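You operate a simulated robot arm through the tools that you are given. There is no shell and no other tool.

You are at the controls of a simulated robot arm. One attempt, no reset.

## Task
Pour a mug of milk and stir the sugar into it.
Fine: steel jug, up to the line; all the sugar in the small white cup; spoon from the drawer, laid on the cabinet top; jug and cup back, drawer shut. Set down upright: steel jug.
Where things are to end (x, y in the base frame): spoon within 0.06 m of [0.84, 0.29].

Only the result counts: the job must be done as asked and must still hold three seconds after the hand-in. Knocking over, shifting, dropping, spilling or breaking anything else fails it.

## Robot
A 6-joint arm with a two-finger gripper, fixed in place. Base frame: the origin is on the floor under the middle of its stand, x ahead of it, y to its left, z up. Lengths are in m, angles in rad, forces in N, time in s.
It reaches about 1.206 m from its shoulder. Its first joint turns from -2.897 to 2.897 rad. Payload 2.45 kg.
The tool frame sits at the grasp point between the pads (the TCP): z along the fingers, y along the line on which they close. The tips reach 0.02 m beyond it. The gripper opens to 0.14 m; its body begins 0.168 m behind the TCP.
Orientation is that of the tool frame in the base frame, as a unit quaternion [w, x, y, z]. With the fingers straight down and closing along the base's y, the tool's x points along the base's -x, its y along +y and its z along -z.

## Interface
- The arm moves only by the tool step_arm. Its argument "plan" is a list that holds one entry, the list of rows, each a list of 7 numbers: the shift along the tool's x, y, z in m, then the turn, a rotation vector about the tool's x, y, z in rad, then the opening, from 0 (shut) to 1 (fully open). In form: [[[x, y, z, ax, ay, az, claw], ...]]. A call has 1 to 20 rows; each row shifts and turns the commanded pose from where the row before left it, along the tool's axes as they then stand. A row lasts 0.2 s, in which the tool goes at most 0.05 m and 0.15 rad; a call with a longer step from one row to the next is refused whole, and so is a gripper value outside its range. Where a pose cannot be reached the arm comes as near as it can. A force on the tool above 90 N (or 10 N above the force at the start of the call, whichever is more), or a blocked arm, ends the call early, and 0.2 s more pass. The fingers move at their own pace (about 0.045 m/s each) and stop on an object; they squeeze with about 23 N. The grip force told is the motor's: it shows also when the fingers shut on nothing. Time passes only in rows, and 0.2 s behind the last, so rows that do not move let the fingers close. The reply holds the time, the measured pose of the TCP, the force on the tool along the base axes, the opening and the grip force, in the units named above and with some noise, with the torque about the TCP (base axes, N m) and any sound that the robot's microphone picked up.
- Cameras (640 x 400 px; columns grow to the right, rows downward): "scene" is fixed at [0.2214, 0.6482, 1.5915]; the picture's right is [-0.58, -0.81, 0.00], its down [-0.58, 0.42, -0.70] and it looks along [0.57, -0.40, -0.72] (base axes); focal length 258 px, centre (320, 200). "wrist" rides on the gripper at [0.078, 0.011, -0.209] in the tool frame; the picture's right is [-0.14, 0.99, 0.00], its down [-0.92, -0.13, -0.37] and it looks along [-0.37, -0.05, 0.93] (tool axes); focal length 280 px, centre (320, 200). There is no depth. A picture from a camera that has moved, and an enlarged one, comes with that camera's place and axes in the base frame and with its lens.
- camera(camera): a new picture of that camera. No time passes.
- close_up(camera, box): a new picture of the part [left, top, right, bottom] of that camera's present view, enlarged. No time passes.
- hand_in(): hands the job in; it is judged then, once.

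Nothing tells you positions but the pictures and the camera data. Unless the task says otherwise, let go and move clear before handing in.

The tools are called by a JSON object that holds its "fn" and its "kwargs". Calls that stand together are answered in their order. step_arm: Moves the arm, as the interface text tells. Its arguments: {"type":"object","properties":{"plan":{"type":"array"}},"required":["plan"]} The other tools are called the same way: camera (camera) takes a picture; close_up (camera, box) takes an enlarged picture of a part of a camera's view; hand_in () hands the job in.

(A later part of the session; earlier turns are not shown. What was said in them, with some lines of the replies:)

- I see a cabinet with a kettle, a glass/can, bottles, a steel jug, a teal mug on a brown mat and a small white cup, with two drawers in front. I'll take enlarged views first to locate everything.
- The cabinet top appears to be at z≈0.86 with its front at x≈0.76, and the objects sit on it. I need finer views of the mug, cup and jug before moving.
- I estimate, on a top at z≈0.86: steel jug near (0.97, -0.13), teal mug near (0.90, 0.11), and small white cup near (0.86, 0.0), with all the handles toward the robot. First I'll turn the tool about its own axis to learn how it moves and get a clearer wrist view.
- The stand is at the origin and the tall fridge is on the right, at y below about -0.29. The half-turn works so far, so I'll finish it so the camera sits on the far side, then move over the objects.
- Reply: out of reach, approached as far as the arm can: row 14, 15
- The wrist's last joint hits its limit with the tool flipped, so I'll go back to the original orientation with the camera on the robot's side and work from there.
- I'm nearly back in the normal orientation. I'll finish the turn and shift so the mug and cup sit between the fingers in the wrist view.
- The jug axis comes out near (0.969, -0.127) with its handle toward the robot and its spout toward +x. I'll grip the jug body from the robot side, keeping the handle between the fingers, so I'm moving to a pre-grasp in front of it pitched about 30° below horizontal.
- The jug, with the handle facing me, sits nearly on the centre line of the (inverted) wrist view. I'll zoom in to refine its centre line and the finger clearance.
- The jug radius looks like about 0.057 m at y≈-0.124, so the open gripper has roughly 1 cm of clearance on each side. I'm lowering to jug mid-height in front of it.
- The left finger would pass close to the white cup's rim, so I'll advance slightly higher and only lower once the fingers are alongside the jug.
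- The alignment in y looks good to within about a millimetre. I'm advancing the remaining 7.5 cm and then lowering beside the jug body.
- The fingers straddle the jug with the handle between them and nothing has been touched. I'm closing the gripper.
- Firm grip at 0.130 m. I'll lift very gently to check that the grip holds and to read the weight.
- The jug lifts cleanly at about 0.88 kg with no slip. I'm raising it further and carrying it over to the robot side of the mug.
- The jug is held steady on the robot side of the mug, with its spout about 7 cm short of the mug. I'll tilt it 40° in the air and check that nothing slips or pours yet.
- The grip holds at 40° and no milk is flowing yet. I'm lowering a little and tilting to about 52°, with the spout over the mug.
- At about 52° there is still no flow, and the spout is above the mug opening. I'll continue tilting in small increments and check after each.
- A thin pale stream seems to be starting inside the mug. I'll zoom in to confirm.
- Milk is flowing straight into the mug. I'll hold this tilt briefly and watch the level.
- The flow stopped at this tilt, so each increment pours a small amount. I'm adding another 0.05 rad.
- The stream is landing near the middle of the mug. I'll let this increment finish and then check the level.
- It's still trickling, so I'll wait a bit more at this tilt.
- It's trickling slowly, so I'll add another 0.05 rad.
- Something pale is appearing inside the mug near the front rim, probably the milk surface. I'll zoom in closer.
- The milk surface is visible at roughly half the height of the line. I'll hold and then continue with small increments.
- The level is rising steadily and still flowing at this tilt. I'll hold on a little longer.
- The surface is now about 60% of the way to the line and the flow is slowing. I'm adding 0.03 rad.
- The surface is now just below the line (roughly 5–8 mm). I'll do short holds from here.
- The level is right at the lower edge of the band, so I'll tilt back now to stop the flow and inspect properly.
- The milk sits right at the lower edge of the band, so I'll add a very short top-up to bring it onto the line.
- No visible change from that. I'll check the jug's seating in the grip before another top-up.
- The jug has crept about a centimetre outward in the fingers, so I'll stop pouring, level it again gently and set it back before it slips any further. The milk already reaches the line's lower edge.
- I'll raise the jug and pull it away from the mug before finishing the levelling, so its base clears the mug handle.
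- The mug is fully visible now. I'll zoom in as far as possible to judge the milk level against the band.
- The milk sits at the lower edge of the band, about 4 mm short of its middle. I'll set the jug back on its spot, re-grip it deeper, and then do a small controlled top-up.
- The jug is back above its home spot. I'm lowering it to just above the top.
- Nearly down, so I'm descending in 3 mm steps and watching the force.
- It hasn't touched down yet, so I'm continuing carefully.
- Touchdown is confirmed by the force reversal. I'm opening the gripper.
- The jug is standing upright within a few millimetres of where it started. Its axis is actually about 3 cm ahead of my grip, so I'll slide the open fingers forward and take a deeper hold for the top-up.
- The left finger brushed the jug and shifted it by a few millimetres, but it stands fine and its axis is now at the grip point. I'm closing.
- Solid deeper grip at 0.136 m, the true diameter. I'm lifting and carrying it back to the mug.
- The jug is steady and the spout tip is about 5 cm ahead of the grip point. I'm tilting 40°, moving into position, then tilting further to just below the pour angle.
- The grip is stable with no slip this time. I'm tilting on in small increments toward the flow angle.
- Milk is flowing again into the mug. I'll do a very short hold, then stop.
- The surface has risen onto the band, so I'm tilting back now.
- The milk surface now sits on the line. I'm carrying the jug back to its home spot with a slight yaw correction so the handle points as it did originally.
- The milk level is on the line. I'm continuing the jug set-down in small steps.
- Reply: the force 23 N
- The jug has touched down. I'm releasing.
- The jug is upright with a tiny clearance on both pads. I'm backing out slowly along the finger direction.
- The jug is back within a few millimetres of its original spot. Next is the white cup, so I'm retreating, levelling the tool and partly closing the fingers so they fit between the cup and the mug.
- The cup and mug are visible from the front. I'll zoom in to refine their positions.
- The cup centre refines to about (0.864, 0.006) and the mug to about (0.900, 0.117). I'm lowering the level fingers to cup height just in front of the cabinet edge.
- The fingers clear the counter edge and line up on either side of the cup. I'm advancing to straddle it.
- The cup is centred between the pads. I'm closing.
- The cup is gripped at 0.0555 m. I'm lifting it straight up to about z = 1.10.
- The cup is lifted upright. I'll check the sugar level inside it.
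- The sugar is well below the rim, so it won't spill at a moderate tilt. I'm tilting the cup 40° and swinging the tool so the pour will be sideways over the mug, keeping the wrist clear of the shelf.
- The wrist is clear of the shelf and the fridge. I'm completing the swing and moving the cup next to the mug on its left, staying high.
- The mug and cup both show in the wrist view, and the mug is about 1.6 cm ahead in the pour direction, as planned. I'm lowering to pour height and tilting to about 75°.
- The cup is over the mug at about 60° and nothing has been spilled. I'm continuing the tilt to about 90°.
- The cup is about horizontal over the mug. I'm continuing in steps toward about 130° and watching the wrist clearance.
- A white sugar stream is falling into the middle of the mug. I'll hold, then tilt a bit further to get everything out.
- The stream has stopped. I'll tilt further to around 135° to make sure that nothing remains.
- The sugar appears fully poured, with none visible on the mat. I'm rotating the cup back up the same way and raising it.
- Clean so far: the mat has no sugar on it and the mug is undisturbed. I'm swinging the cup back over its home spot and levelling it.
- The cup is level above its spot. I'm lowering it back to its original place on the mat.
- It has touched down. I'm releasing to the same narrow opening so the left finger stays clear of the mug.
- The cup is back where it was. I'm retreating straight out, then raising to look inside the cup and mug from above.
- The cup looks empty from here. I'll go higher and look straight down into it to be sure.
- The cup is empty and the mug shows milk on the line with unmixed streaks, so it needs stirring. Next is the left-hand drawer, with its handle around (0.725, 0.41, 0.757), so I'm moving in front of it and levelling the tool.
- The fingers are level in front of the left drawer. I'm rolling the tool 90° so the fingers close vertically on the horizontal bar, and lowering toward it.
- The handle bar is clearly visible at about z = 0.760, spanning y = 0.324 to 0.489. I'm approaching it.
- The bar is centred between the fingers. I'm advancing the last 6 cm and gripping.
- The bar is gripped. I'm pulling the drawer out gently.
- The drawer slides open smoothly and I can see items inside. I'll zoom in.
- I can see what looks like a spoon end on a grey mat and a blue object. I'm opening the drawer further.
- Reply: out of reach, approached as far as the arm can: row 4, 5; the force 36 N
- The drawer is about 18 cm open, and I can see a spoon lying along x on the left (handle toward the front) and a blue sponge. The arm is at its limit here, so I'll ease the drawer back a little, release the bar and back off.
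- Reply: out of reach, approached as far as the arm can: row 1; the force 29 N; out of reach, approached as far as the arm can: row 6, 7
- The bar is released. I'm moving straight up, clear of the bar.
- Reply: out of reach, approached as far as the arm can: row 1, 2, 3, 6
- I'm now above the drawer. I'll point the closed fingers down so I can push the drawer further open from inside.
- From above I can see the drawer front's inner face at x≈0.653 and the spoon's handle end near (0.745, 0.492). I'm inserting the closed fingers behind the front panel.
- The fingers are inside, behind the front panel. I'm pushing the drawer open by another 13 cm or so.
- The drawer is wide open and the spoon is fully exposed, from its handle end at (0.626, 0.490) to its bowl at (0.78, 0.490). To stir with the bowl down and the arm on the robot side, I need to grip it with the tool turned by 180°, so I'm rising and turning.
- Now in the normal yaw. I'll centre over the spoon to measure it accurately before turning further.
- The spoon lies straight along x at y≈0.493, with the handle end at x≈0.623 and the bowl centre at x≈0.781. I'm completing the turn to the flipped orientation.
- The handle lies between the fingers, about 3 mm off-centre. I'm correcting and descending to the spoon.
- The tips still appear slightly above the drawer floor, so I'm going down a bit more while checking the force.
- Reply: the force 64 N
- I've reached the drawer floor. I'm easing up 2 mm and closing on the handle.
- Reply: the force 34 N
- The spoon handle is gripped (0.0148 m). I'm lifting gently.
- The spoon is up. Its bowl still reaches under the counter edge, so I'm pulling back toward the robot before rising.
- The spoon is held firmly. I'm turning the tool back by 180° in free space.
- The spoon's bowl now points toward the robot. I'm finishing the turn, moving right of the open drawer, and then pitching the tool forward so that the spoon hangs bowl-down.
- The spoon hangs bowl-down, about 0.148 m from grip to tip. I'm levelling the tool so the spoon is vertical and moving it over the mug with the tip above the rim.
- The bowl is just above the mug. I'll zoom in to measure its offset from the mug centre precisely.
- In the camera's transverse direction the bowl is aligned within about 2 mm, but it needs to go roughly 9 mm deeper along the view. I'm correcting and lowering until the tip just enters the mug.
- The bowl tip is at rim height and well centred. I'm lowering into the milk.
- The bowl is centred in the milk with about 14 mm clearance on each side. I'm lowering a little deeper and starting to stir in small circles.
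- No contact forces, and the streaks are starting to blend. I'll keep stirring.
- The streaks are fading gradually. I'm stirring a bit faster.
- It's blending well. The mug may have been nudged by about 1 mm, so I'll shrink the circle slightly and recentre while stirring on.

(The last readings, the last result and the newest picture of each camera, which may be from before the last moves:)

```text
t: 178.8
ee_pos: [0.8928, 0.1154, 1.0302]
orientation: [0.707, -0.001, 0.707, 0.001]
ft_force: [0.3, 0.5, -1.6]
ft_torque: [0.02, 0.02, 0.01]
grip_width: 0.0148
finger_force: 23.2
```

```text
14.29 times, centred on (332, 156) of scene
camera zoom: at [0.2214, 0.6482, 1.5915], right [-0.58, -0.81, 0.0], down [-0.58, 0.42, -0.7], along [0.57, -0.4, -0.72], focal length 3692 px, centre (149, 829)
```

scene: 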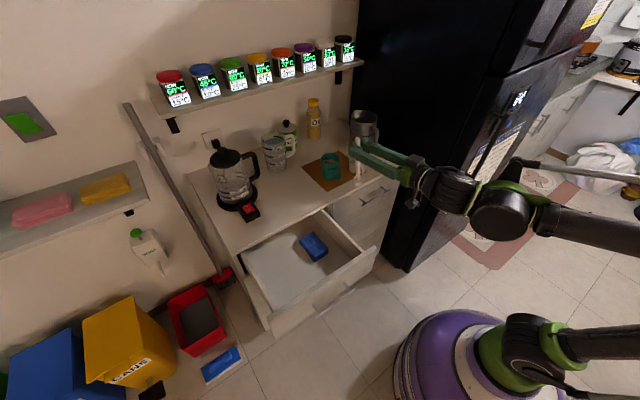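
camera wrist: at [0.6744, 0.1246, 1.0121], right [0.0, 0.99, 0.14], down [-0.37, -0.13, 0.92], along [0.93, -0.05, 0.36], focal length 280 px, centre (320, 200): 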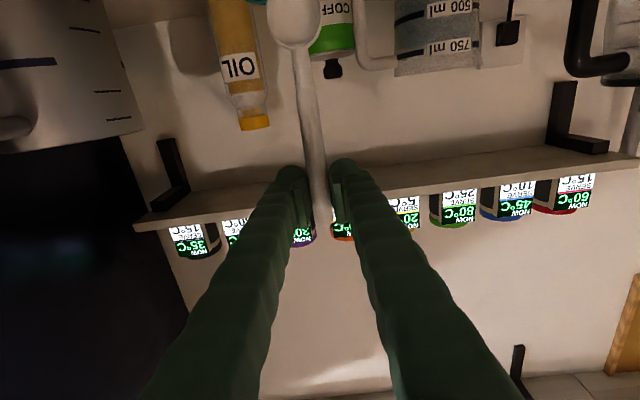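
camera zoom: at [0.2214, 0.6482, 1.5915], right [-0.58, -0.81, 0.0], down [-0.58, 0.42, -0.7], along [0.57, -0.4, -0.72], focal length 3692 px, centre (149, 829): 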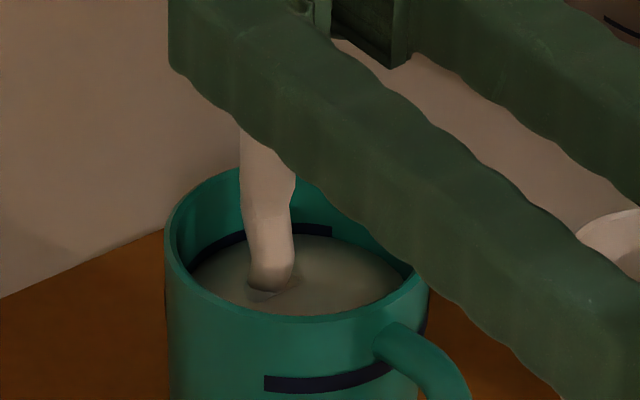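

The milk is now uniform, so the sugar is stirred in. I'll do one more turn, centre the spoon, and lift it straight out, pausing above the mug to drip.

{"fn": "step_arm", "kwargs": {"plan": [[[0, 0.00693, -0.004, 0, 0, 0, 0], [0, 0, -0.008, 0, 0, 0, 0], [0, -0.00693, -0.004, 0, 0, 0, 0], [0, -0.00693, 0.004, 0, 0, 0, 0], [0, 0, 0.008, 0, 0, 0, 0], [0, 0.00693, 0.004, 0, 0, 0, 0], [0, 0, -0.008, 0, 0, 0, 0], [0, 0, 0, 0, 0, 0, 0], [-0.012, 0, 0, 0, 0, 0, 0], [-0.02, 0, 0, 0, 0, 0, 0], [-0.02, 0, 0, 0, 0, 0, 0], [-0.02, 0, 0, 0, 0, 0, 0], [-0.02, 0, 0, 0, 0, 0, 0], [-0.01, 0, 0, 0, 0, 0, 0], [0, 0, 0, 0, 0, 0, 0], [0, 0, 0, 0, 0, 0, 0], [0, 0, 0, 0, 0, 0, 0], [0, 0, 0, 0, 0, 0, 0], [0, 0, 0, 0, 0, 0, 0]]]}}

{"fn": "close_up", "kwargs": {"camera": "scene", "box": [318, 142, 346, 170]}}

{"fn": "close_up", "kwargs": {"camera": "scene", "box": [290, 90, 410, 190]}}

{"fn": "camera", "kwargs": {"camera": "wrist"}}

```text
t: 182.8
ee_pos: [0.8857, 0.1156, 1.1328]
orientation: [0.706, 0.0, 0.708, 0.0]
ft_force: [-1.3, -0.5, -0.4]
ft_torque: [0.03, 0.0, 0.01]
grip_width: 0.0149
finger_force: 22.4
```

```text
14.29 times, centred on (332, 156) of scene
camera zoom: at [0.2214, 0.6482, 1.5915], right [-0.58, -0.81, 0.0], down [-0.58, 0.42, -0.7], along [0.57, -0.4, -0.72], focal length 3692 px, centre (149, 829)
```

zoom: 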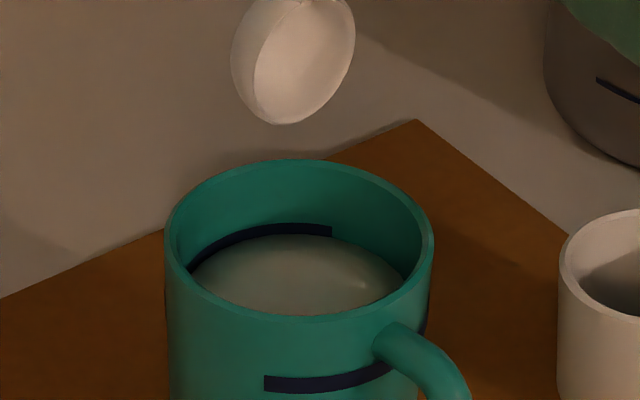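

```text
4.00 times, centred on (350, 140) of scene
camera zoom: at [0.2214, 0.6482, 1.5915], right [-0.58, -0.81, 0.0], down [-0.58, 0.42, -0.7], along [0.57, -0.4, -0.72], focal length 1034 px, centre (200, 440)
```

zoom: 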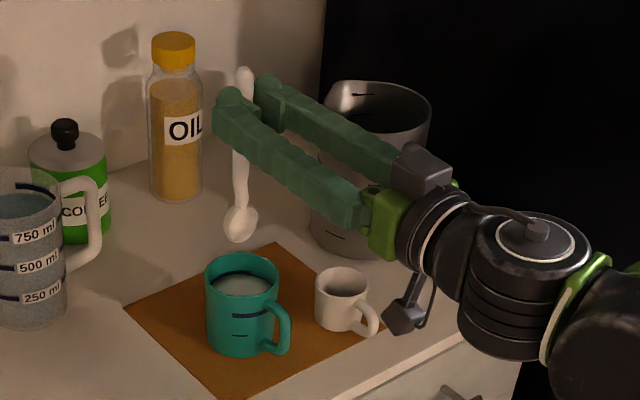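

```text
taken
camera wrist: at [0.6775, 0.1264, 1.0553], right [0.0, 0.99, 0.14], down [-0.37, -0.13, 0.92], along [0.93, -0.05, 0.36], focal length 280 px, centre (320, 200)
```

wrist: 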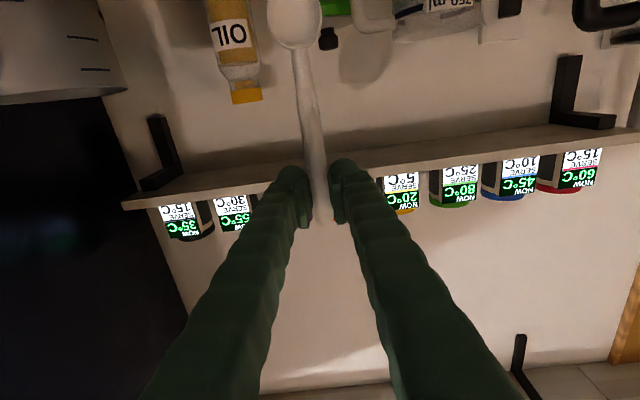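

Milk on the line, uniform and undisturbed. Now I'll lay the spoon, so I'm moving left away from the mug and rotating the tool to point down so the spoon becomes horizontal.

{"fn": "step_arm", "kwargs": {"plan": [[[-0.0068, 0.031, -0.0214, 0, 0, 0, 0], [-0.0068, 0.031, -0.0214, 0, 0, 0, 0], [-0.0068, 0.031, -0.0214, 0, 0, 0, 0], [-0.0068, 0.031, -0.0214, 0, 0, 0, 0], [0, 0, 0, 0, 0.1428, 0, 0], [0, 0, 0, 0, 0.1428, 0, 0], [0, 0, 0, 0, 0.1428, 0, 0], [0, 0, 0, 0, 0.1428, 0, 0], [0, 0, 0, 0, 0.1428, 0, 0], [0, 0, 0, 0, 0.1428, 0, 0], [0, 0, 0, 0, 0.1428, 0, 0], [0, 0, 0, 0, 0.1428, 0, 0], [0, 0, 0, 0, 0.1428, 0, 0], [0, 0, 0, 0, 0.1428, 0, 0], [0, 0, 0, 0, 0.1428, 0, 0], [0, 0, 0, 0, 0, 0, 0]]]}}

{"fn": "camera", "kwargs": {"camera": "wrist"}}

{"fn": "camera", "kwargs": {"camera": "scene"}}

```text
t: 186.2
ee_pos: [0.8011, 0.2386, 1.1606]
orientation: [-0.002, -0.001, 1.0, 0.0]
ft_force: [-0.1, 1.2, -1.2]
ft_torque: [-0.01, -0.05, 0.01]
grip_width: 0.0142
finger_force: 23.4
```

```text
taken
camera wrist: at [0.7231, 0.2508, 1.3698], right [0.13, 0.99, 0.0], down [0.92, -0.12, 0.37], along [0.36, -0.05, -0.93], focal length 280 px, centre (320, 200)
```

wrist: 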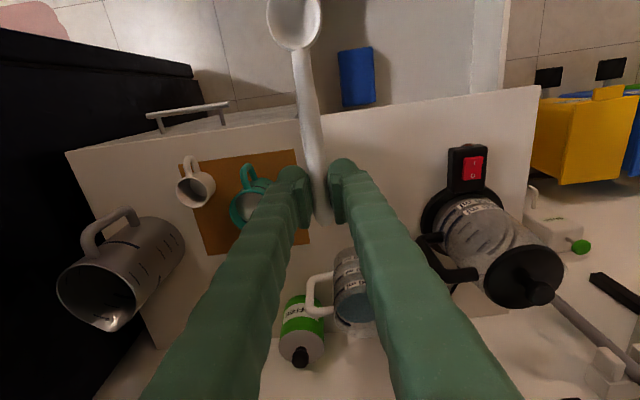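

```text
taken
```

scene: 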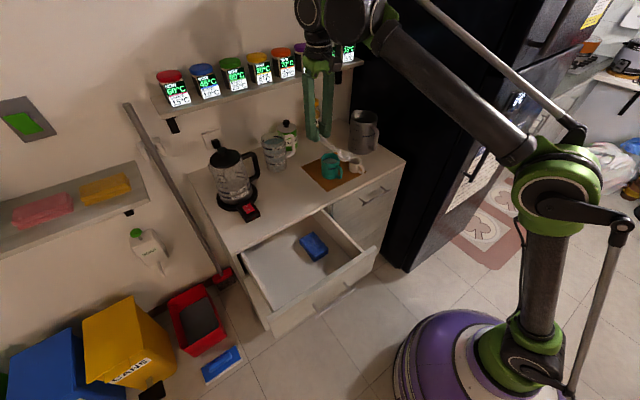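

The spoon is horizontal. I'm turning it to lie along y, moving over the target, and descending partway.

{"fn": "step_arm", "kwargs": {"plan": [[[0, 0, 0, 0, 0, 0.1428, 0], [0, 0, 0, 0, 0, 0.1428, 0], [0, 0, 0, 0, 0, 0.1428, 0], [0, 0, 0, 0, 0, 0.1428, 0], [0, 0, 0, 0, 0, 0.1428, 0], [0, 0, 0, 0, 0, 0.1428, 0], [0, 0, 0, 0, 0, 0.1428, 0], [0, 0, 0, 0, 0, 0.1428, 0], [0, 0, 0, 0, 0, 0.1428, 0], [0, 0, 0, 0, 0, 0.1428, 0], [0, 0, 0, 0, 0, 0.1428, 0], [-0.01, 0.039, 0, 0, 0, 0, 0], [0, 0, 0.045, 0, 0, 0, 0], [0, 0, 0.045, 0, 0, 0, 0], [0, 0, 0.045, 0, 0, 0, 0], [0, 0, 0.045, 0, 0, 0, 0], [0, 0, 0.03, 0, 0, 0, 0], [0, 0, 0, 0, 0, 0, 0]]]}}

{"fn": "camera", "kwargs": {"camera": "wrist"}}

{"fn": "close_up", "kwargs": {"camera": "scene", "box": [230, 120, 370, 220]}}

```text
t: 190.0
ee_pos: [0.8383, 0.227, 0.9487]
orientation: [-0.001, 0.705, 0.709, 0.0]
ft_force: [0.2, -0.1, -0.6]
ft_torque: [-0.05, -0.02, 0.0]
grip_width: 0.0135
finger_force: 23.1
```

```text
taken
camera wrist: at [0.8496, 0.3075, 1.1587], right [0.99, -0.13, 0.0], down [-0.12, -0.92, 0.37], along [-0.05, -0.37, -0.93], focal length 280 px, centre (320, 200)
```

wrist: 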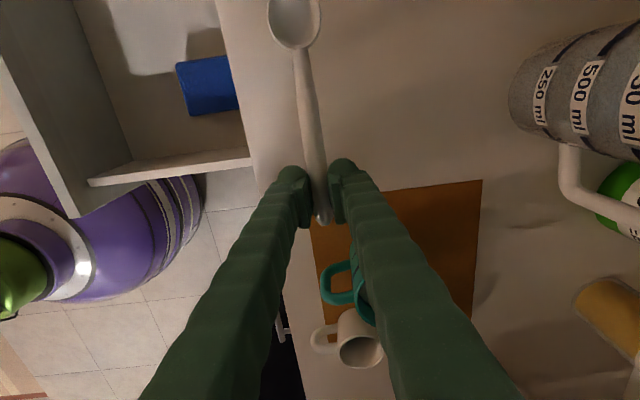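

```text
4.00 times, centred on (300, 170) of scene
camera zoom: at [0.2214, 0.6482, 1.5915], right [-0.58, -0.81, 0.0], down [-0.58, 0.42, -0.7], along [0.57, -0.4, -0.72], focal length 1034 px, centre (400, 320)
```

zoom: 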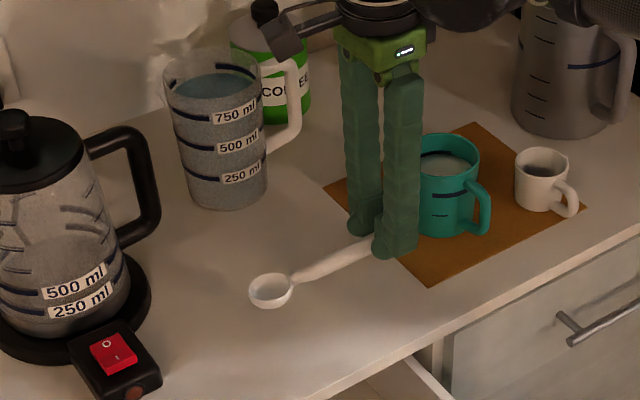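

The spoon is level, bowl up, with its handle clear of the mat. I'm lowering to the cabinet top.

{"fn": "step_arm", "kwargs": {"plan": [[[0, 0, 0.02, 0, 0, 0, 0], [0, 0, 0.02, 0, 0, 0, 0], [0, 0, 0.015, 0, 0, 0, 0], [0, 0, 0, 0, 0, 0, 0]]]}}

{"fn": "close_up", "kwargs": {"camera": "scene", "box": [270, 160, 350, 220]}}

```text
t: 191.0
ee_pos: [0.8389, 0.2291, 0.8959]
orientation: [-0.001, 0.707, 0.708, 0.0]
ft_force: [-0.2, -1.1, -0.5]
ft_torque: [-0.05, 0.05, -0.01]
grip_width: 0.0133
finger_force: 23.3
```

```text
6.67 times, centred on (310, 190) of scene
camera zoom: at [0.2214, 0.6482, 1.5915], right [-0.58, -0.81, 0.0], down [-0.58, 0.42, -0.7], along [0.57, -0.4, -0.72], focal length 1723 px, centre (387, 267)
```

zoom: 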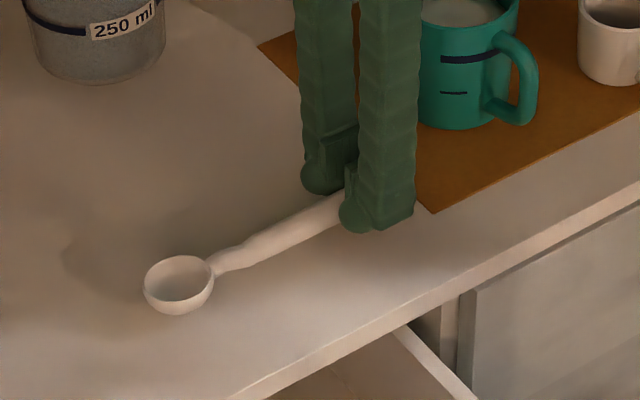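

{"fn": "step_arm", "kwargs": {"plan": [[[0, 0, 0.004, 0, 0, 0, 0], [0, 0, 0.004, 0, 0, 0, 0], [0, 0, 0.003, 0, 0, 0, 0]]]}}

{"fn": "close_up", "kwargs": {"camera": "scene", "box": [270, 160, 350, 220]}}

```text
t: 191.6
ee_pos: [0.8405, 0.2288, 0.8929]
orientation: [0.001, 0.706, 0.708, 0.002]
ft_force: [3.2, -1.1, 46.1]
ft_torque: [0.48, -0.22, 0.04]
grip_width: 0.0058
finger_force: 22.9
stopped in row 3: the force on the tool passed its limit at 99 N (the readings are from after the stop); the commanded pose is now the measured one
```

```text
6.67 times, centred on (310, 190) of scene
camera zoom: at [0.2214, 0.6482, 1.5915], right [-0.58, -0.81, 0.0], down [-0.58, 0.42, -0.7], along [0.57, -0.4, -0.72], focal length 1723 px, centre (387, 267)
```

zoom: 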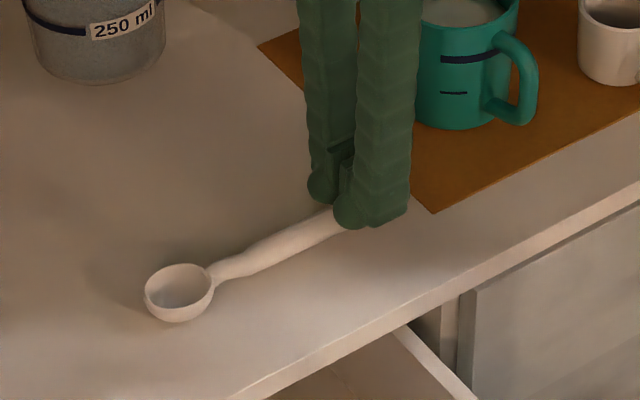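

The spoon has touched the top and settled lower in the pads. I'm opening the fingers to release it.

{"fn": "step_arm", "kwargs": {"plan": [[[0, 0, -0.001, 0, 0, 0, 0.1], [0, 0, 0, 0, 0, 0, 0.25], [0, 0, 0, 0, 0, 0, 0.43], [0, 0, 0, 0, 0, 0, 0.43]]]}}

{"fn": "close_up", "kwargs": {"camera": "scene", "box": [270, 160, 350, 220]}}

{"fn": "camera", "kwargs": {"camera": "wrist"}}

```text
t: 192.6
ee_pos: [0.8399, 0.2291, 0.8922]
orientation: [0.0, 0.706, 0.708, 0.001]
ft_force: [-0.8, -0.3, -0.1]
ft_torque: [0.02, -0.02, 0.01]
grip_width: 0.06
finger_force: 0.1
```

```text
6.67 times, centred on (310, 190) of scene
camera zoom: at [0.2214, 0.6482, 1.5915], right [-0.58, -0.81, 0.0], down [-0.58, 0.42, -0.7], along [0.57, -0.4, -0.72], focal length 1723 px, centre (387, 267)
```

zoom: 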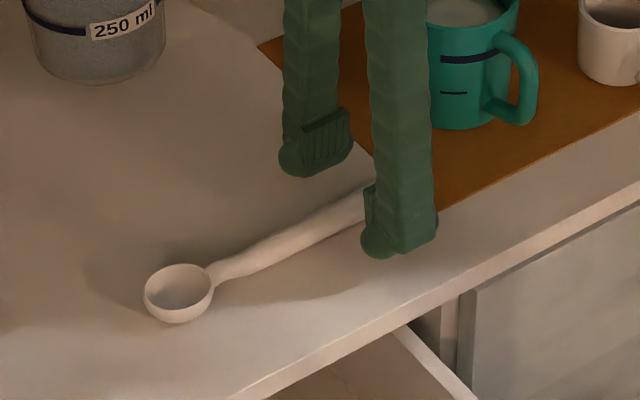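

```text
taken
camera wrist: at [0.8507, 0.3077, 1.101], right [0.99, -0.13, 0.0], down [-0.13, -0.92, 0.37], along [-0.05, -0.36, -0.93], focal length 280 px, centre (320, 200)
```

wrist: 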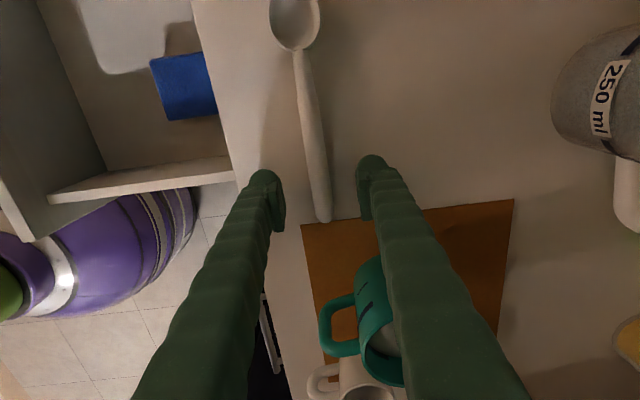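

The spoon lies flat with its middle near (0.838, 0.28), which is well within tolerance. I'm rising straight up, then I'll close the drawer.

{"fn": "step_arm", "kwargs": {"plan": [[[0, 0, -0.01, 0, 0, 0, 0.43], [0, 0, -0.03, 0, 0, 0, 0.43], [0, 0, -0.05, 0, 0, 0, 0.43], [0, 0, -0.05, 0, 0, 0, 0.43], [0, 0, -0.05, 0, 0, 0, 0.43], [0, 0, 0, 0, 0, 0, 0.43]]]}}

{"fn": "camera", "kwargs": {"camera": "wrist"}}

{"fn": "close_up", "kwargs": {"camera": "scene", "box": [230, 120, 390, 300]}}

```text
t: 194.0
ee_pos: [0.8393, 0.2294, 1.0821]
orientation: [0.001, 0.706, 0.708, 0.001]
ft_force: [-1.3, 0.3, -0.4]
ft_torque: [0.02, 0.03, 0.0]
grip_width: 0.0604
finger_force: 0.0
```

```text
taken
camera wrist: at [0.8513, 0.3076, 1.2915], right [0.99, -0.13, 0.0], down [-0.13, -0.92, 0.37], along [-0.05, -0.36, -0.93], focal length 280 px, centre (320, 200)
```

wrist: 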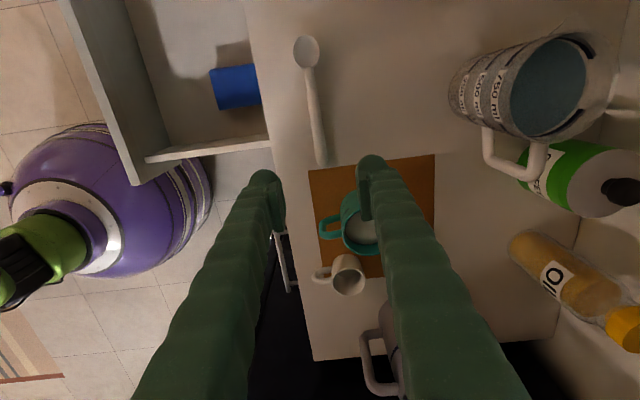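

```text
2.22 times, centred on (310, 210) of scene
camera zoom: at [0.2214, 0.6482, 1.5915], right [-0.58, -0.81, 0.0], down [-0.58, 0.42, -0.7], along [0.57, -0.4, -0.72], focal length 574 px, centre (342, 178)
```

zoom: 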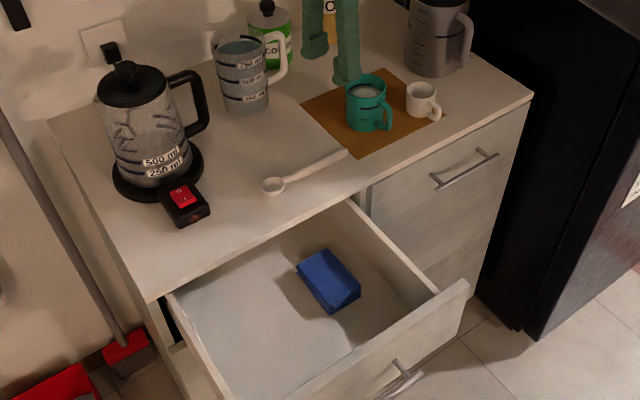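

Spoon, mug, cup and jug are all in place. Now to shut the drawer, I'm moving out in front of it with closed fingers.

{"fn": "step_arm", "kwargs": {"plan": [[[0.017, -0.042, 0, 0, 0, 0, 0.43], [0.017, -0.042, 0, 0, 0, 0, 0], [0.017, -0.042, 0, 0, 0, 0, 0], [0.017, -0.042, 0, 0, 0, 0, 0], [0.017, -0.042, 0, 0, 0, 0, 0], [0.017, -0.042, 0, 0, 0, 0, 0], [0.017, -0.042, 0, 0, 0, 0, 0], [0.017, -0.042, 0, 0, 0, 0, 0], [0.017, -0.042, 0, 0, 0, 0, 0], [0.017, -0.042, 0, 0, 0, 0, 0], [0, 0, 0, 0, 0, -0.1428, 0], [0, 0, 0, 0, 0, -0.1428, 0], [0, 0, 0, 0, 0, -0.1428, 0], [0, 0, 0, 0, 0, -0.1428, 0], [0, 0, 0, 0, 0, -0.1428, 0], [0, 0, 0, 0, 0, -0.1428, 0], [0, 0, 0, 0, 0, -0.1428, 0], [0, 0, 0, 0, 0, -0.1428, 0], [0, 0, 0, 0, 0, -0.1428, 0], [0, 0, 0, 0, 0, -0.1428, 0]]]}}

{"fn": "camera", "kwargs": {"camera": "wrist"}}

{"fn": "camera", "kwargs": {"camera": "scene"}}

```text
t: 198.2
ee_pos: [0.4194, 0.3977, 1.082]
orientation: [0.0, 0.07, 0.998, 0.0]
ft_force: [0.0, -0.9, 0.3]
ft_torque: [-0.04, 0.02, 0.0]
grip_width: 0.0002
finger_force: 23.0
```

```text
taken
camera wrist: at [0.3434, 0.4198, 1.2906], right [0.27, 0.96, 0.0], down [0.89, -0.25, 0.37], along [0.36, -0.1, -0.93], focal length 280 px, centre (320, 200)
```

wrist: 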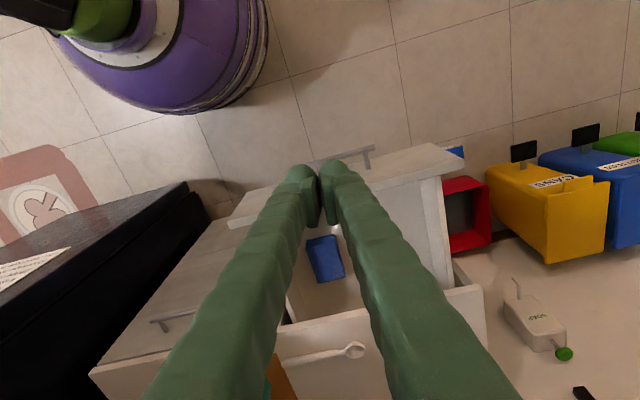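

```text
taken
```

scene: 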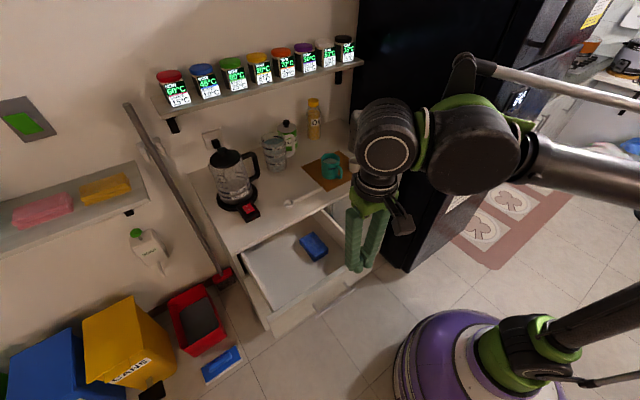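

The bar is at about x = 0.476. I'm lowering the closed fingers in front of it.

{"fn": "step_arm", "kwargs": {"plan": [[[0.004, 0.008, 0, 0, 0, -0.14, 0], [0, 0, 0.045, 0, 0, 0, 0], [0, 0, 0.045, 0, 0, 0, 0], [0, 0, 0.045, 0, 0, 0, 0], [0, 0, 0.045, 0, 0, 0, 0], [0, 0, 0.045, 0, 0, 0, 0], [0, 0, 0.045, 0, 0, 0, 0], [0, 0, 0.042, 0, 0, 0, 0], [0, 0, 0, 0, 0, 0, 0]]]}}

{"fn": "camera", "kwargs": {"camera": "wrist"}}

{"fn": "close_up", "kwargs": {"camera": "scene", "box": [260, 180, 440, 320]}}

```text
t: 200.2
ee_pos: [0.4156, 0.406, 0.7696]
orientation: [0.001, 0.0, 1.0, 0.001]
ft_force: [0.6, -0.1, -0.1]
ft_torque: [-0.03, -0.01, -0.01]
grip_width: 0.0
finger_force: 23.2
```

```text
taken
camera wrist: at [0.3381, 0.4175, 0.9784], right [0.14, 0.99, 0.0], down [0.92, -0.13, 0.37], along [0.37, -0.05, -0.93], focal length 280 px, centre (320, 200)
```

wrist: 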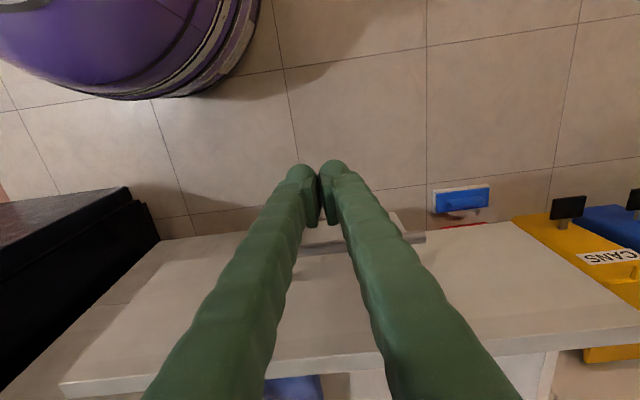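

```text
2.86 times, centred on (350, 250) of scene
camera zoom: at [0.2214, 0.6482, 1.5915], right [-0.58, -0.81, 0.0], down [-0.58, 0.42, -0.7], along [0.57, -0.4, -0.72], focal length 738 px, centre (234, 57)
```

zoom: 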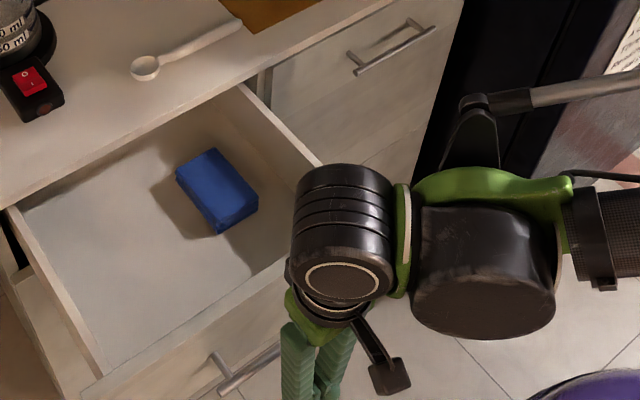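

The fingers are in front of the bar. I'm pushing the drawer closed.

{"fn": "step_arm", "kwargs": {"plan": [[[-0.02, 0, 0, 0, 0, 0, 0], [-0.02, 0, 0, 0, 0, 0, 0], [-0.025, 0, 0, 0, 0, 0, 0], [-0.025, 0, 0, 0, 0, 0, 0], [-0.025, 0, 0, 0, 0, 0, 0], [-0.025, 0, 0, 0, 0, 0, 0], [-0.025, 0, 0, 0, 0, 0, 0], [0, 0, 0, 0, 0, 0, 0]]]}}

{"fn": "close_up", "kwargs": {"camera": "scene", "box": [230, 140, 430, 300]}}

{"fn": "camera", "kwargs": {"camera": "wrist"}}

```text
t: 202.0
ee_pos: [0.5806, 0.4055, 0.7699]
orientation: [0.001, 0.0, 1.0, 0.001]
ft_force: [0.4, -0.5, 0.0]
ft_torque: [0.01, 0.01, 0.0]
grip_width: 0.0
finger_force: 29.6
```

```text
2.50 times, centred on (330, 220) of scene
camera zoom: at [0.2214, 0.6482, 1.5915], right [-0.58, -0.81, 0.0], down [-0.58, 0.42, -0.7], along [0.57, -0.4, -0.72], focal length 646 px, centre (295, 150)
```

zoom: 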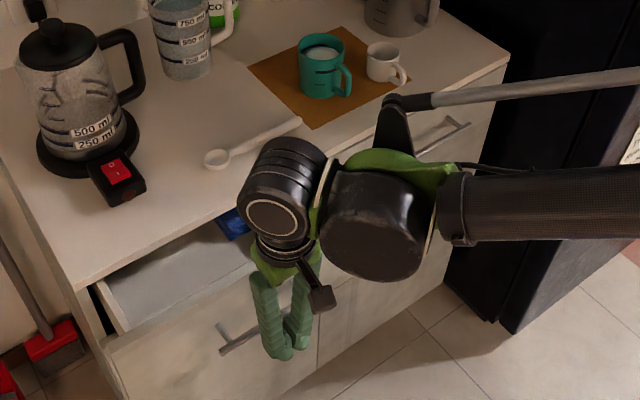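

```text
taken
camera wrist: at [0.5028, 0.4171, 0.979], right [0.14, 0.99, 0.0], down [0.92, -0.13, 0.37], along [0.37, -0.05, -0.93], focal length 280 px, centre (320, 200)
```

wrist: 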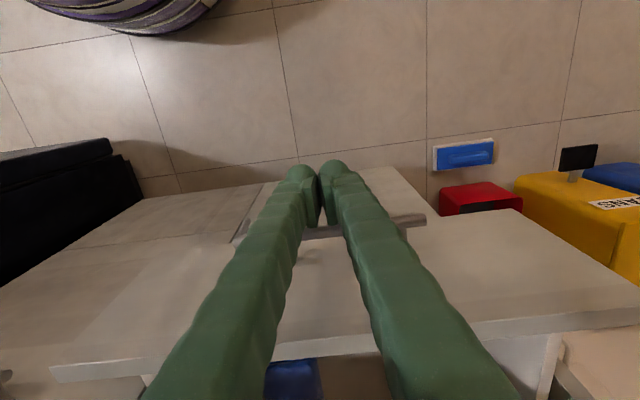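

The drawer is more than half closed. I'm continuing slowly to the end.

{"fn": "step_arm", "kwargs": {"plan": [[[-0.025, 0, 0, 0, 0, 0, 0], [-0.025, 0, 0, 0, 0, 0, 0], [-0.02, 0, 0, 0, 0, 0, 0], [-0.015, 0, 0, 0, 0, 0, 0], [-0.01, 0, 0, 0, 0, 0, 0], [-0.01, 0, 0, 0, 0, 0, 0], [0, 0, 0, 0, 0, 0, 0]]]}}

{"fn": "close_up", "kwargs": {"camera": "scene", "box": [230, 140, 430, 300]}}

{"fn": "camera", "kwargs": {"camera": "wrist"}}

```text
t: 203.6
ee_pos: [0.686, 0.4054, 0.7691]
orientation: [0.002, -0.001, 1.0, 0.0]
ft_force: [-0.3, 0.2, -0.3]
ft_torque: [-0.02, 0.02, 0.0]
grip_width: 0.0
finger_force: 29.3
```

```text
2.50 times, centred on (330, 220) of scene
camera zoom: at [0.2214, 0.6482, 1.5915], right [-0.58, -0.81, 0.0], down [-0.58, 0.42, -0.7], along [0.57, -0.4, -0.72], focal length 646 px, centre (295, 150)
```

zoom: 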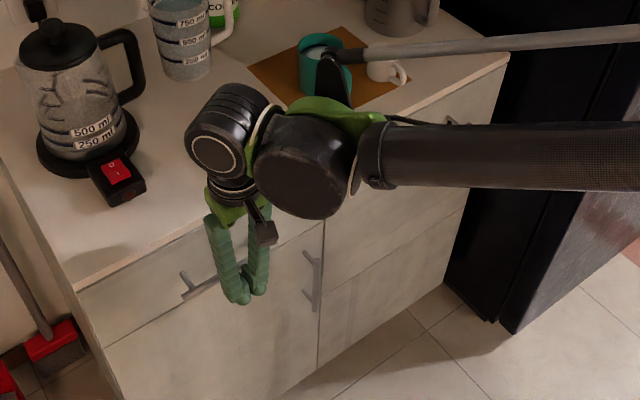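

```text
taken
camera wrist: at [0.6087, 0.4176, 0.979], right [0.14, 0.99, 0.0], down [0.92, -0.13, 0.37], along [0.37, -0.05, -0.93], focal length 280 px, centre (320, 200)
```

wrist: 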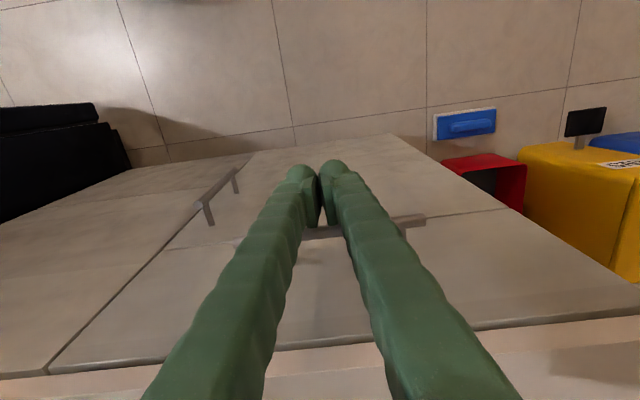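

Nearly shut. I'm pushing the last bit in small steps until it stops.

{"fn": "step_arm", "kwargs": {"plan": [[[-0.005, 0, 0, 0, 0, 0, 0], [-0.005, 0, 0, 0, 0, 0, 0], [-0.004, 0, 0, 0, 0, 0, 0], [0, 0, 0, 0, 0, 0, 0]]]}}

{"fn": "camera", "kwargs": {"camera": "wrist"}}

```text
t: 204.6
ee_pos: [0.6987, 0.4071, 0.7685]
orientation: [0.0, 0.0, 1.0, 0.0]
ft_force: [-26.0, -6.4, -8.9]
ft_torque: [-0.1, 0.49, -0.11]
grip_width: 0.006
finger_force: 29.3
```

```text
taken
camera wrist: at [0.621, 0.4185, 0.9792], right [0.14, 0.99, 0.0], down [0.92, -0.13, 0.37], along [0.36, -0.05, -0.93], focal length 280 px, centre (320, 200)
```

wrist: 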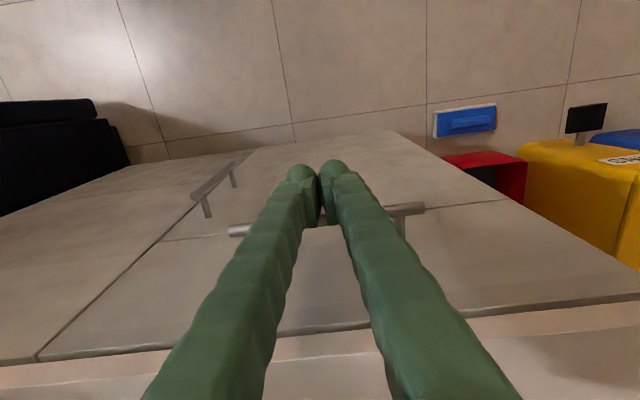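

The drawer has hit its stop (26 N). I'm backing away and checking that it stays shut.

{"fn": "step_arm", "kwargs": {"plan": [[[0.01, 0, 0, 0, 0, 0, 0], [0.03, 0, 0, 0, 0, 0, 0], [0.04, 0, 0, 0, 0, 0, 0], [0.03, 0, -0.035, 0, 0, 0, 0], [0, 0, -0.05, 0, 0, 0, 0], [0, 0, -0.05, 0, 0, 0, 0], [0, 0, -0.05, 0, 0, 0, 0], [0, 0, -0.05, 0, 0, 0, 0], [0, 0, -0.05, 0, 0, 0, 0], [0, 0, -0.05, 0, 0, 0, 0]]]}}

{"fn": "camera", "kwargs": {"camera": "scene"}}

{"fn": "close_up", "kwargs": {"camera": "scene", "box": [180, 90, 420, 270]}}

{"fn": "camera", "kwargs": {"camera": "wrist"}}

```text
t: 206.8
ee_pos: [0.5887, 0.4064, 1.1063]
orientation: [0.001, 0.0, 1.0, -0.001]
ft_force: [0.4, 0.1, 0.3]
ft_torque: [-0.01, 0.02, 0.02]
grip_width: 0.0
finger_force: 29.0
```

```text
taken
```

scene: 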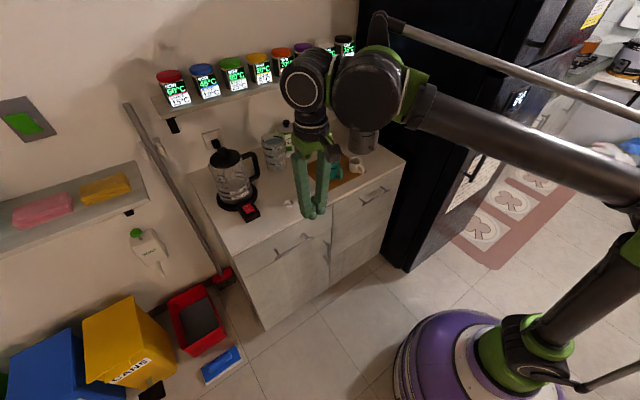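

```text
2.22 times, centred on (300, 180) of scene
camera zoom: at [0.2214, 0.6482, 1.5915], right [-0.58, -0.81, 0.0], down [-0.58, 0.42, -0.7], along [0.57, -0.4, -0.72], focal length 574 px, centre (364, 244)
```

zoom: 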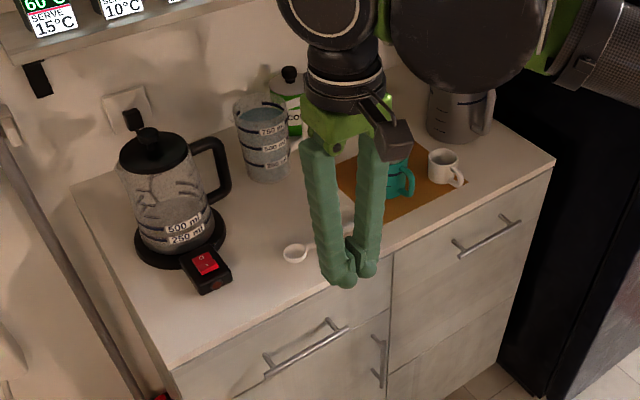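

```text
taken
camera wrist: at [0.5111, 0.4182, 1.3156], right [0.14, 0.99, 0.0], down [0.92, -0.13, 0.37], along [0.37, -0.05, -0.93], focal length 280 px, centre (320, 200)
```

wrist: 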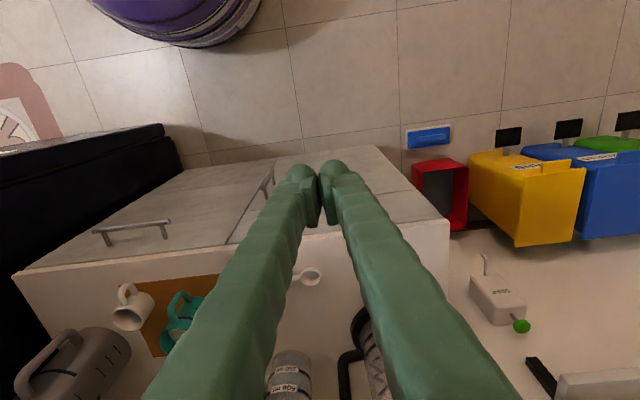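

The drawer is shut, with its handle exactly where it started. I'm moving the arm clear and taking a final look at everything.

{"fn": "step_arm", "kwargs": {"plan": [[[0.005, 0, -0.045, 0, 0, 0, 0.5], [0.005, 0, -0.045, 0, 0, 0, 1], [0.005, 0, -0.045, 0, 0, 0, 1], [0.005, -0.03, -0.03, 0, 0, 0, 1], [0, -0.045, 0, 0, 0, 0, 1], [0, -0.045, 0, 0, 0, 0, 1], [0, -0.045, 0, 0, 0, 0, 1], [0, -0.045, 0, 0, 0, 0, 1], [0, -0.02, 0, 0, 0, 0, 1], [0, 0, 0, 0, 0, 0, 1]]]}}

{"fn": "camera", "kwargs": {"camera": "wrist"}}

{"fn": "camera", "kwargs": {"camera": "scene"}}

{"fn": "close_up", "kwargs": {"camera": "scene", "box": [180, 90, 420, 270]}}

```text
t: 209.0
ee_pos: [0.5689, 0.1767, 1.2702]
orientation: [0.002, -0.001, 1.0, 0.0]
ft_force: [0.4, -0.1, -0.7]
ft_torque: [-0.02, -0.03, 0.01]
grip_width: 0.1399
finger_force: 0.1
```

```text
taken
camera wrist: at [0.4921, 0.1863, 1.4803], right [0.14, 0.99, 0.0], down [0.92, -0.13, 0.37], along [0.37, -0.05, -0.93], focal length 280 px, centre (320, 200)
```

wrist: 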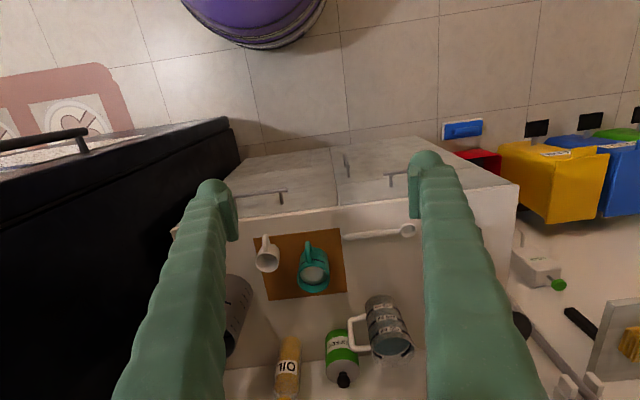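

```text
taken
```

scene: 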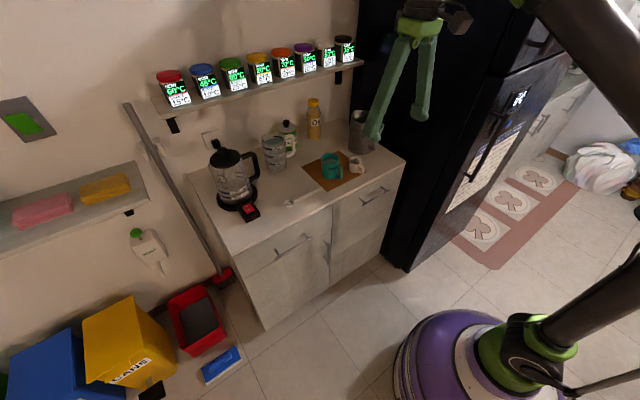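

```text
2.22 times, centred on (300, 180) of scene
camera zoom: at [0.2214, 0.6482, 1.5915], right [-0.58, -0.81, 0.0], down [-0.58, 0.42, -0.7], along [0.57, -0.4, -0.72], focal length 574 px, centre (364, 244)
```

zoom: 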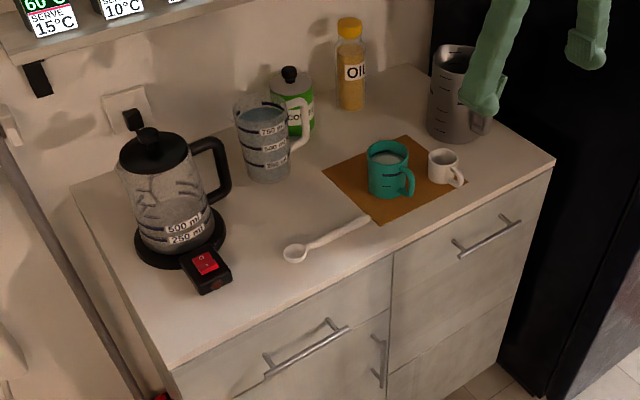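

{"fn": "step_arm", "kwargs": {"plan": [[[0.04, 0.02, 0, 0, 0, 0, 1], [0.04, 0.02, 0, 0, 0, 0, 1], [0.04, 0.02, 0, 0, 0, 0, 1], [0, 0, 0, 0, 0, 0, 1]]]}}

{"fn": "close_up", "kwargs": {"camera": "scene", "box": [260, 90, 410, 215]}}

{"fn": "close_up", "kwargs": {"camera": "scene", "box": [318, 142, 374, 186]}}

{"fn": "close_up", "kwargs": {"camera": "wrist", "box": [180, 180, 460, 400]}}

```text
t: 210.0
ee_pos: [0.4477, 0.2363, 1.2719]
orientation: [0.001, 0.0, 1.0, 0.001]
ft_force: [-0.3, 0.6, -0.6]
ft_torque: [-0.03, -0.02, -0.01]
grip_width: 0.14
finger_force: 0.1
```

```text
3.20 times, centred on (335, 152) of scene
camera zoom: at [0.2214, 0.6482, 1.5915], right [-0.58, -0.81, 0.0], down [-0.58, 0.42, -0.7], along [0.57, -0.4, -0.72], focal length 827 px, centre (272, 352)
```

zoom: 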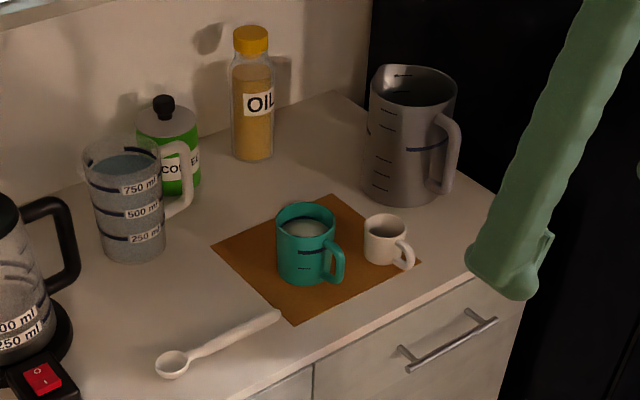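

```text
9.09 times, centred on (346, 164) of scene
camera zoom: at [0.2214, 0.6482, 1.5915], right [-0.58, -0.81, 0.0], down [-0.58, 0.42, -0.7], along [0.57, -0.4, -0.72], focal length 2350 px, centre (84, 527)
```

zoom: 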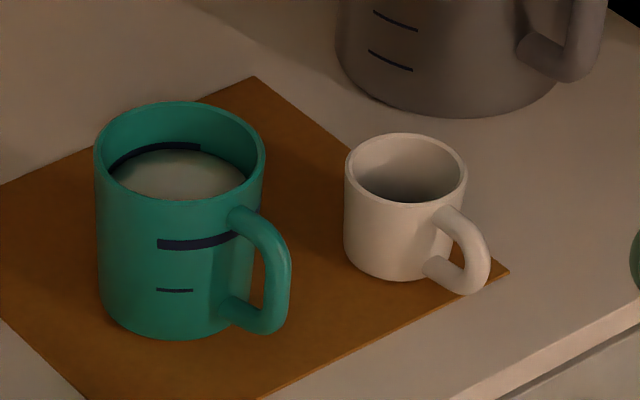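

```text
1.82 times, centred on (320, 290) of wrist
camera zoom: at [0.3698, 0.2489, 1.4794], right [0.14, 0.99, 0.0], down [0.92, -0.13, 0.37], along [0.37, -0.05, -0.93], focal length 510 px, centre (320, 36)
```

zoom: 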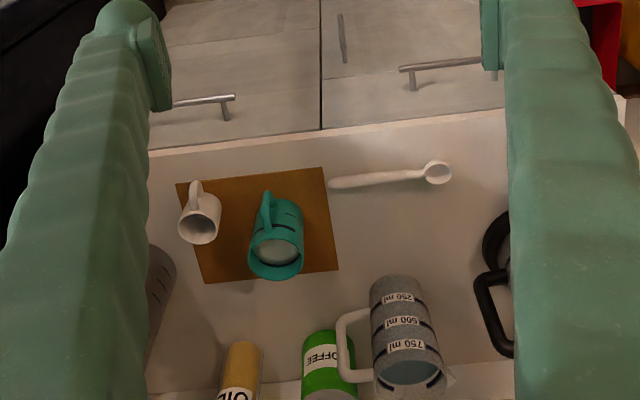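

Everything checks out: the milk is on the line and evenly mixed, the cup is empty and back on its spot, and the jug stands upright in place. The spoon lies flat near (0.84, 0.285), the drawer is shut, and the arm is clear with an open gripper. Handing in.

{"fn": "hand_in", "kwargs": {}}

```text
The job is handed in.
```

I poured the milk, stirred in the sugar, put everything back and handed the job in. The hand-in reply gave no verdict, so the state below comes from my last pictures.

- **Milk:** it came from the steel jug and its surface sits on the lower half of the mug's line. I stopped the first pour slightly low and topped it up. It now looks evenly mixed.
- **Sugar:** all of it went into the mug. The white cup looked empty from above, and I saw no sugar on the mat.
- **Spoon:** it lies flat on the cabinet top along y, with its middle at about (0.84, 0.285), about 5 mm from the target point.
- **Jug and cup:** both are back within a few millimetres of where they started, and the jug is upright. One finger brushed the jug during a re-grip, and I corrected its position when setting it down.
- **Drawer:** it is shut, with the handle back where it was at the start.

The mug may have moved by about 1 mm while I was stirring. I saw nothing else moved, spilled or knocked over.
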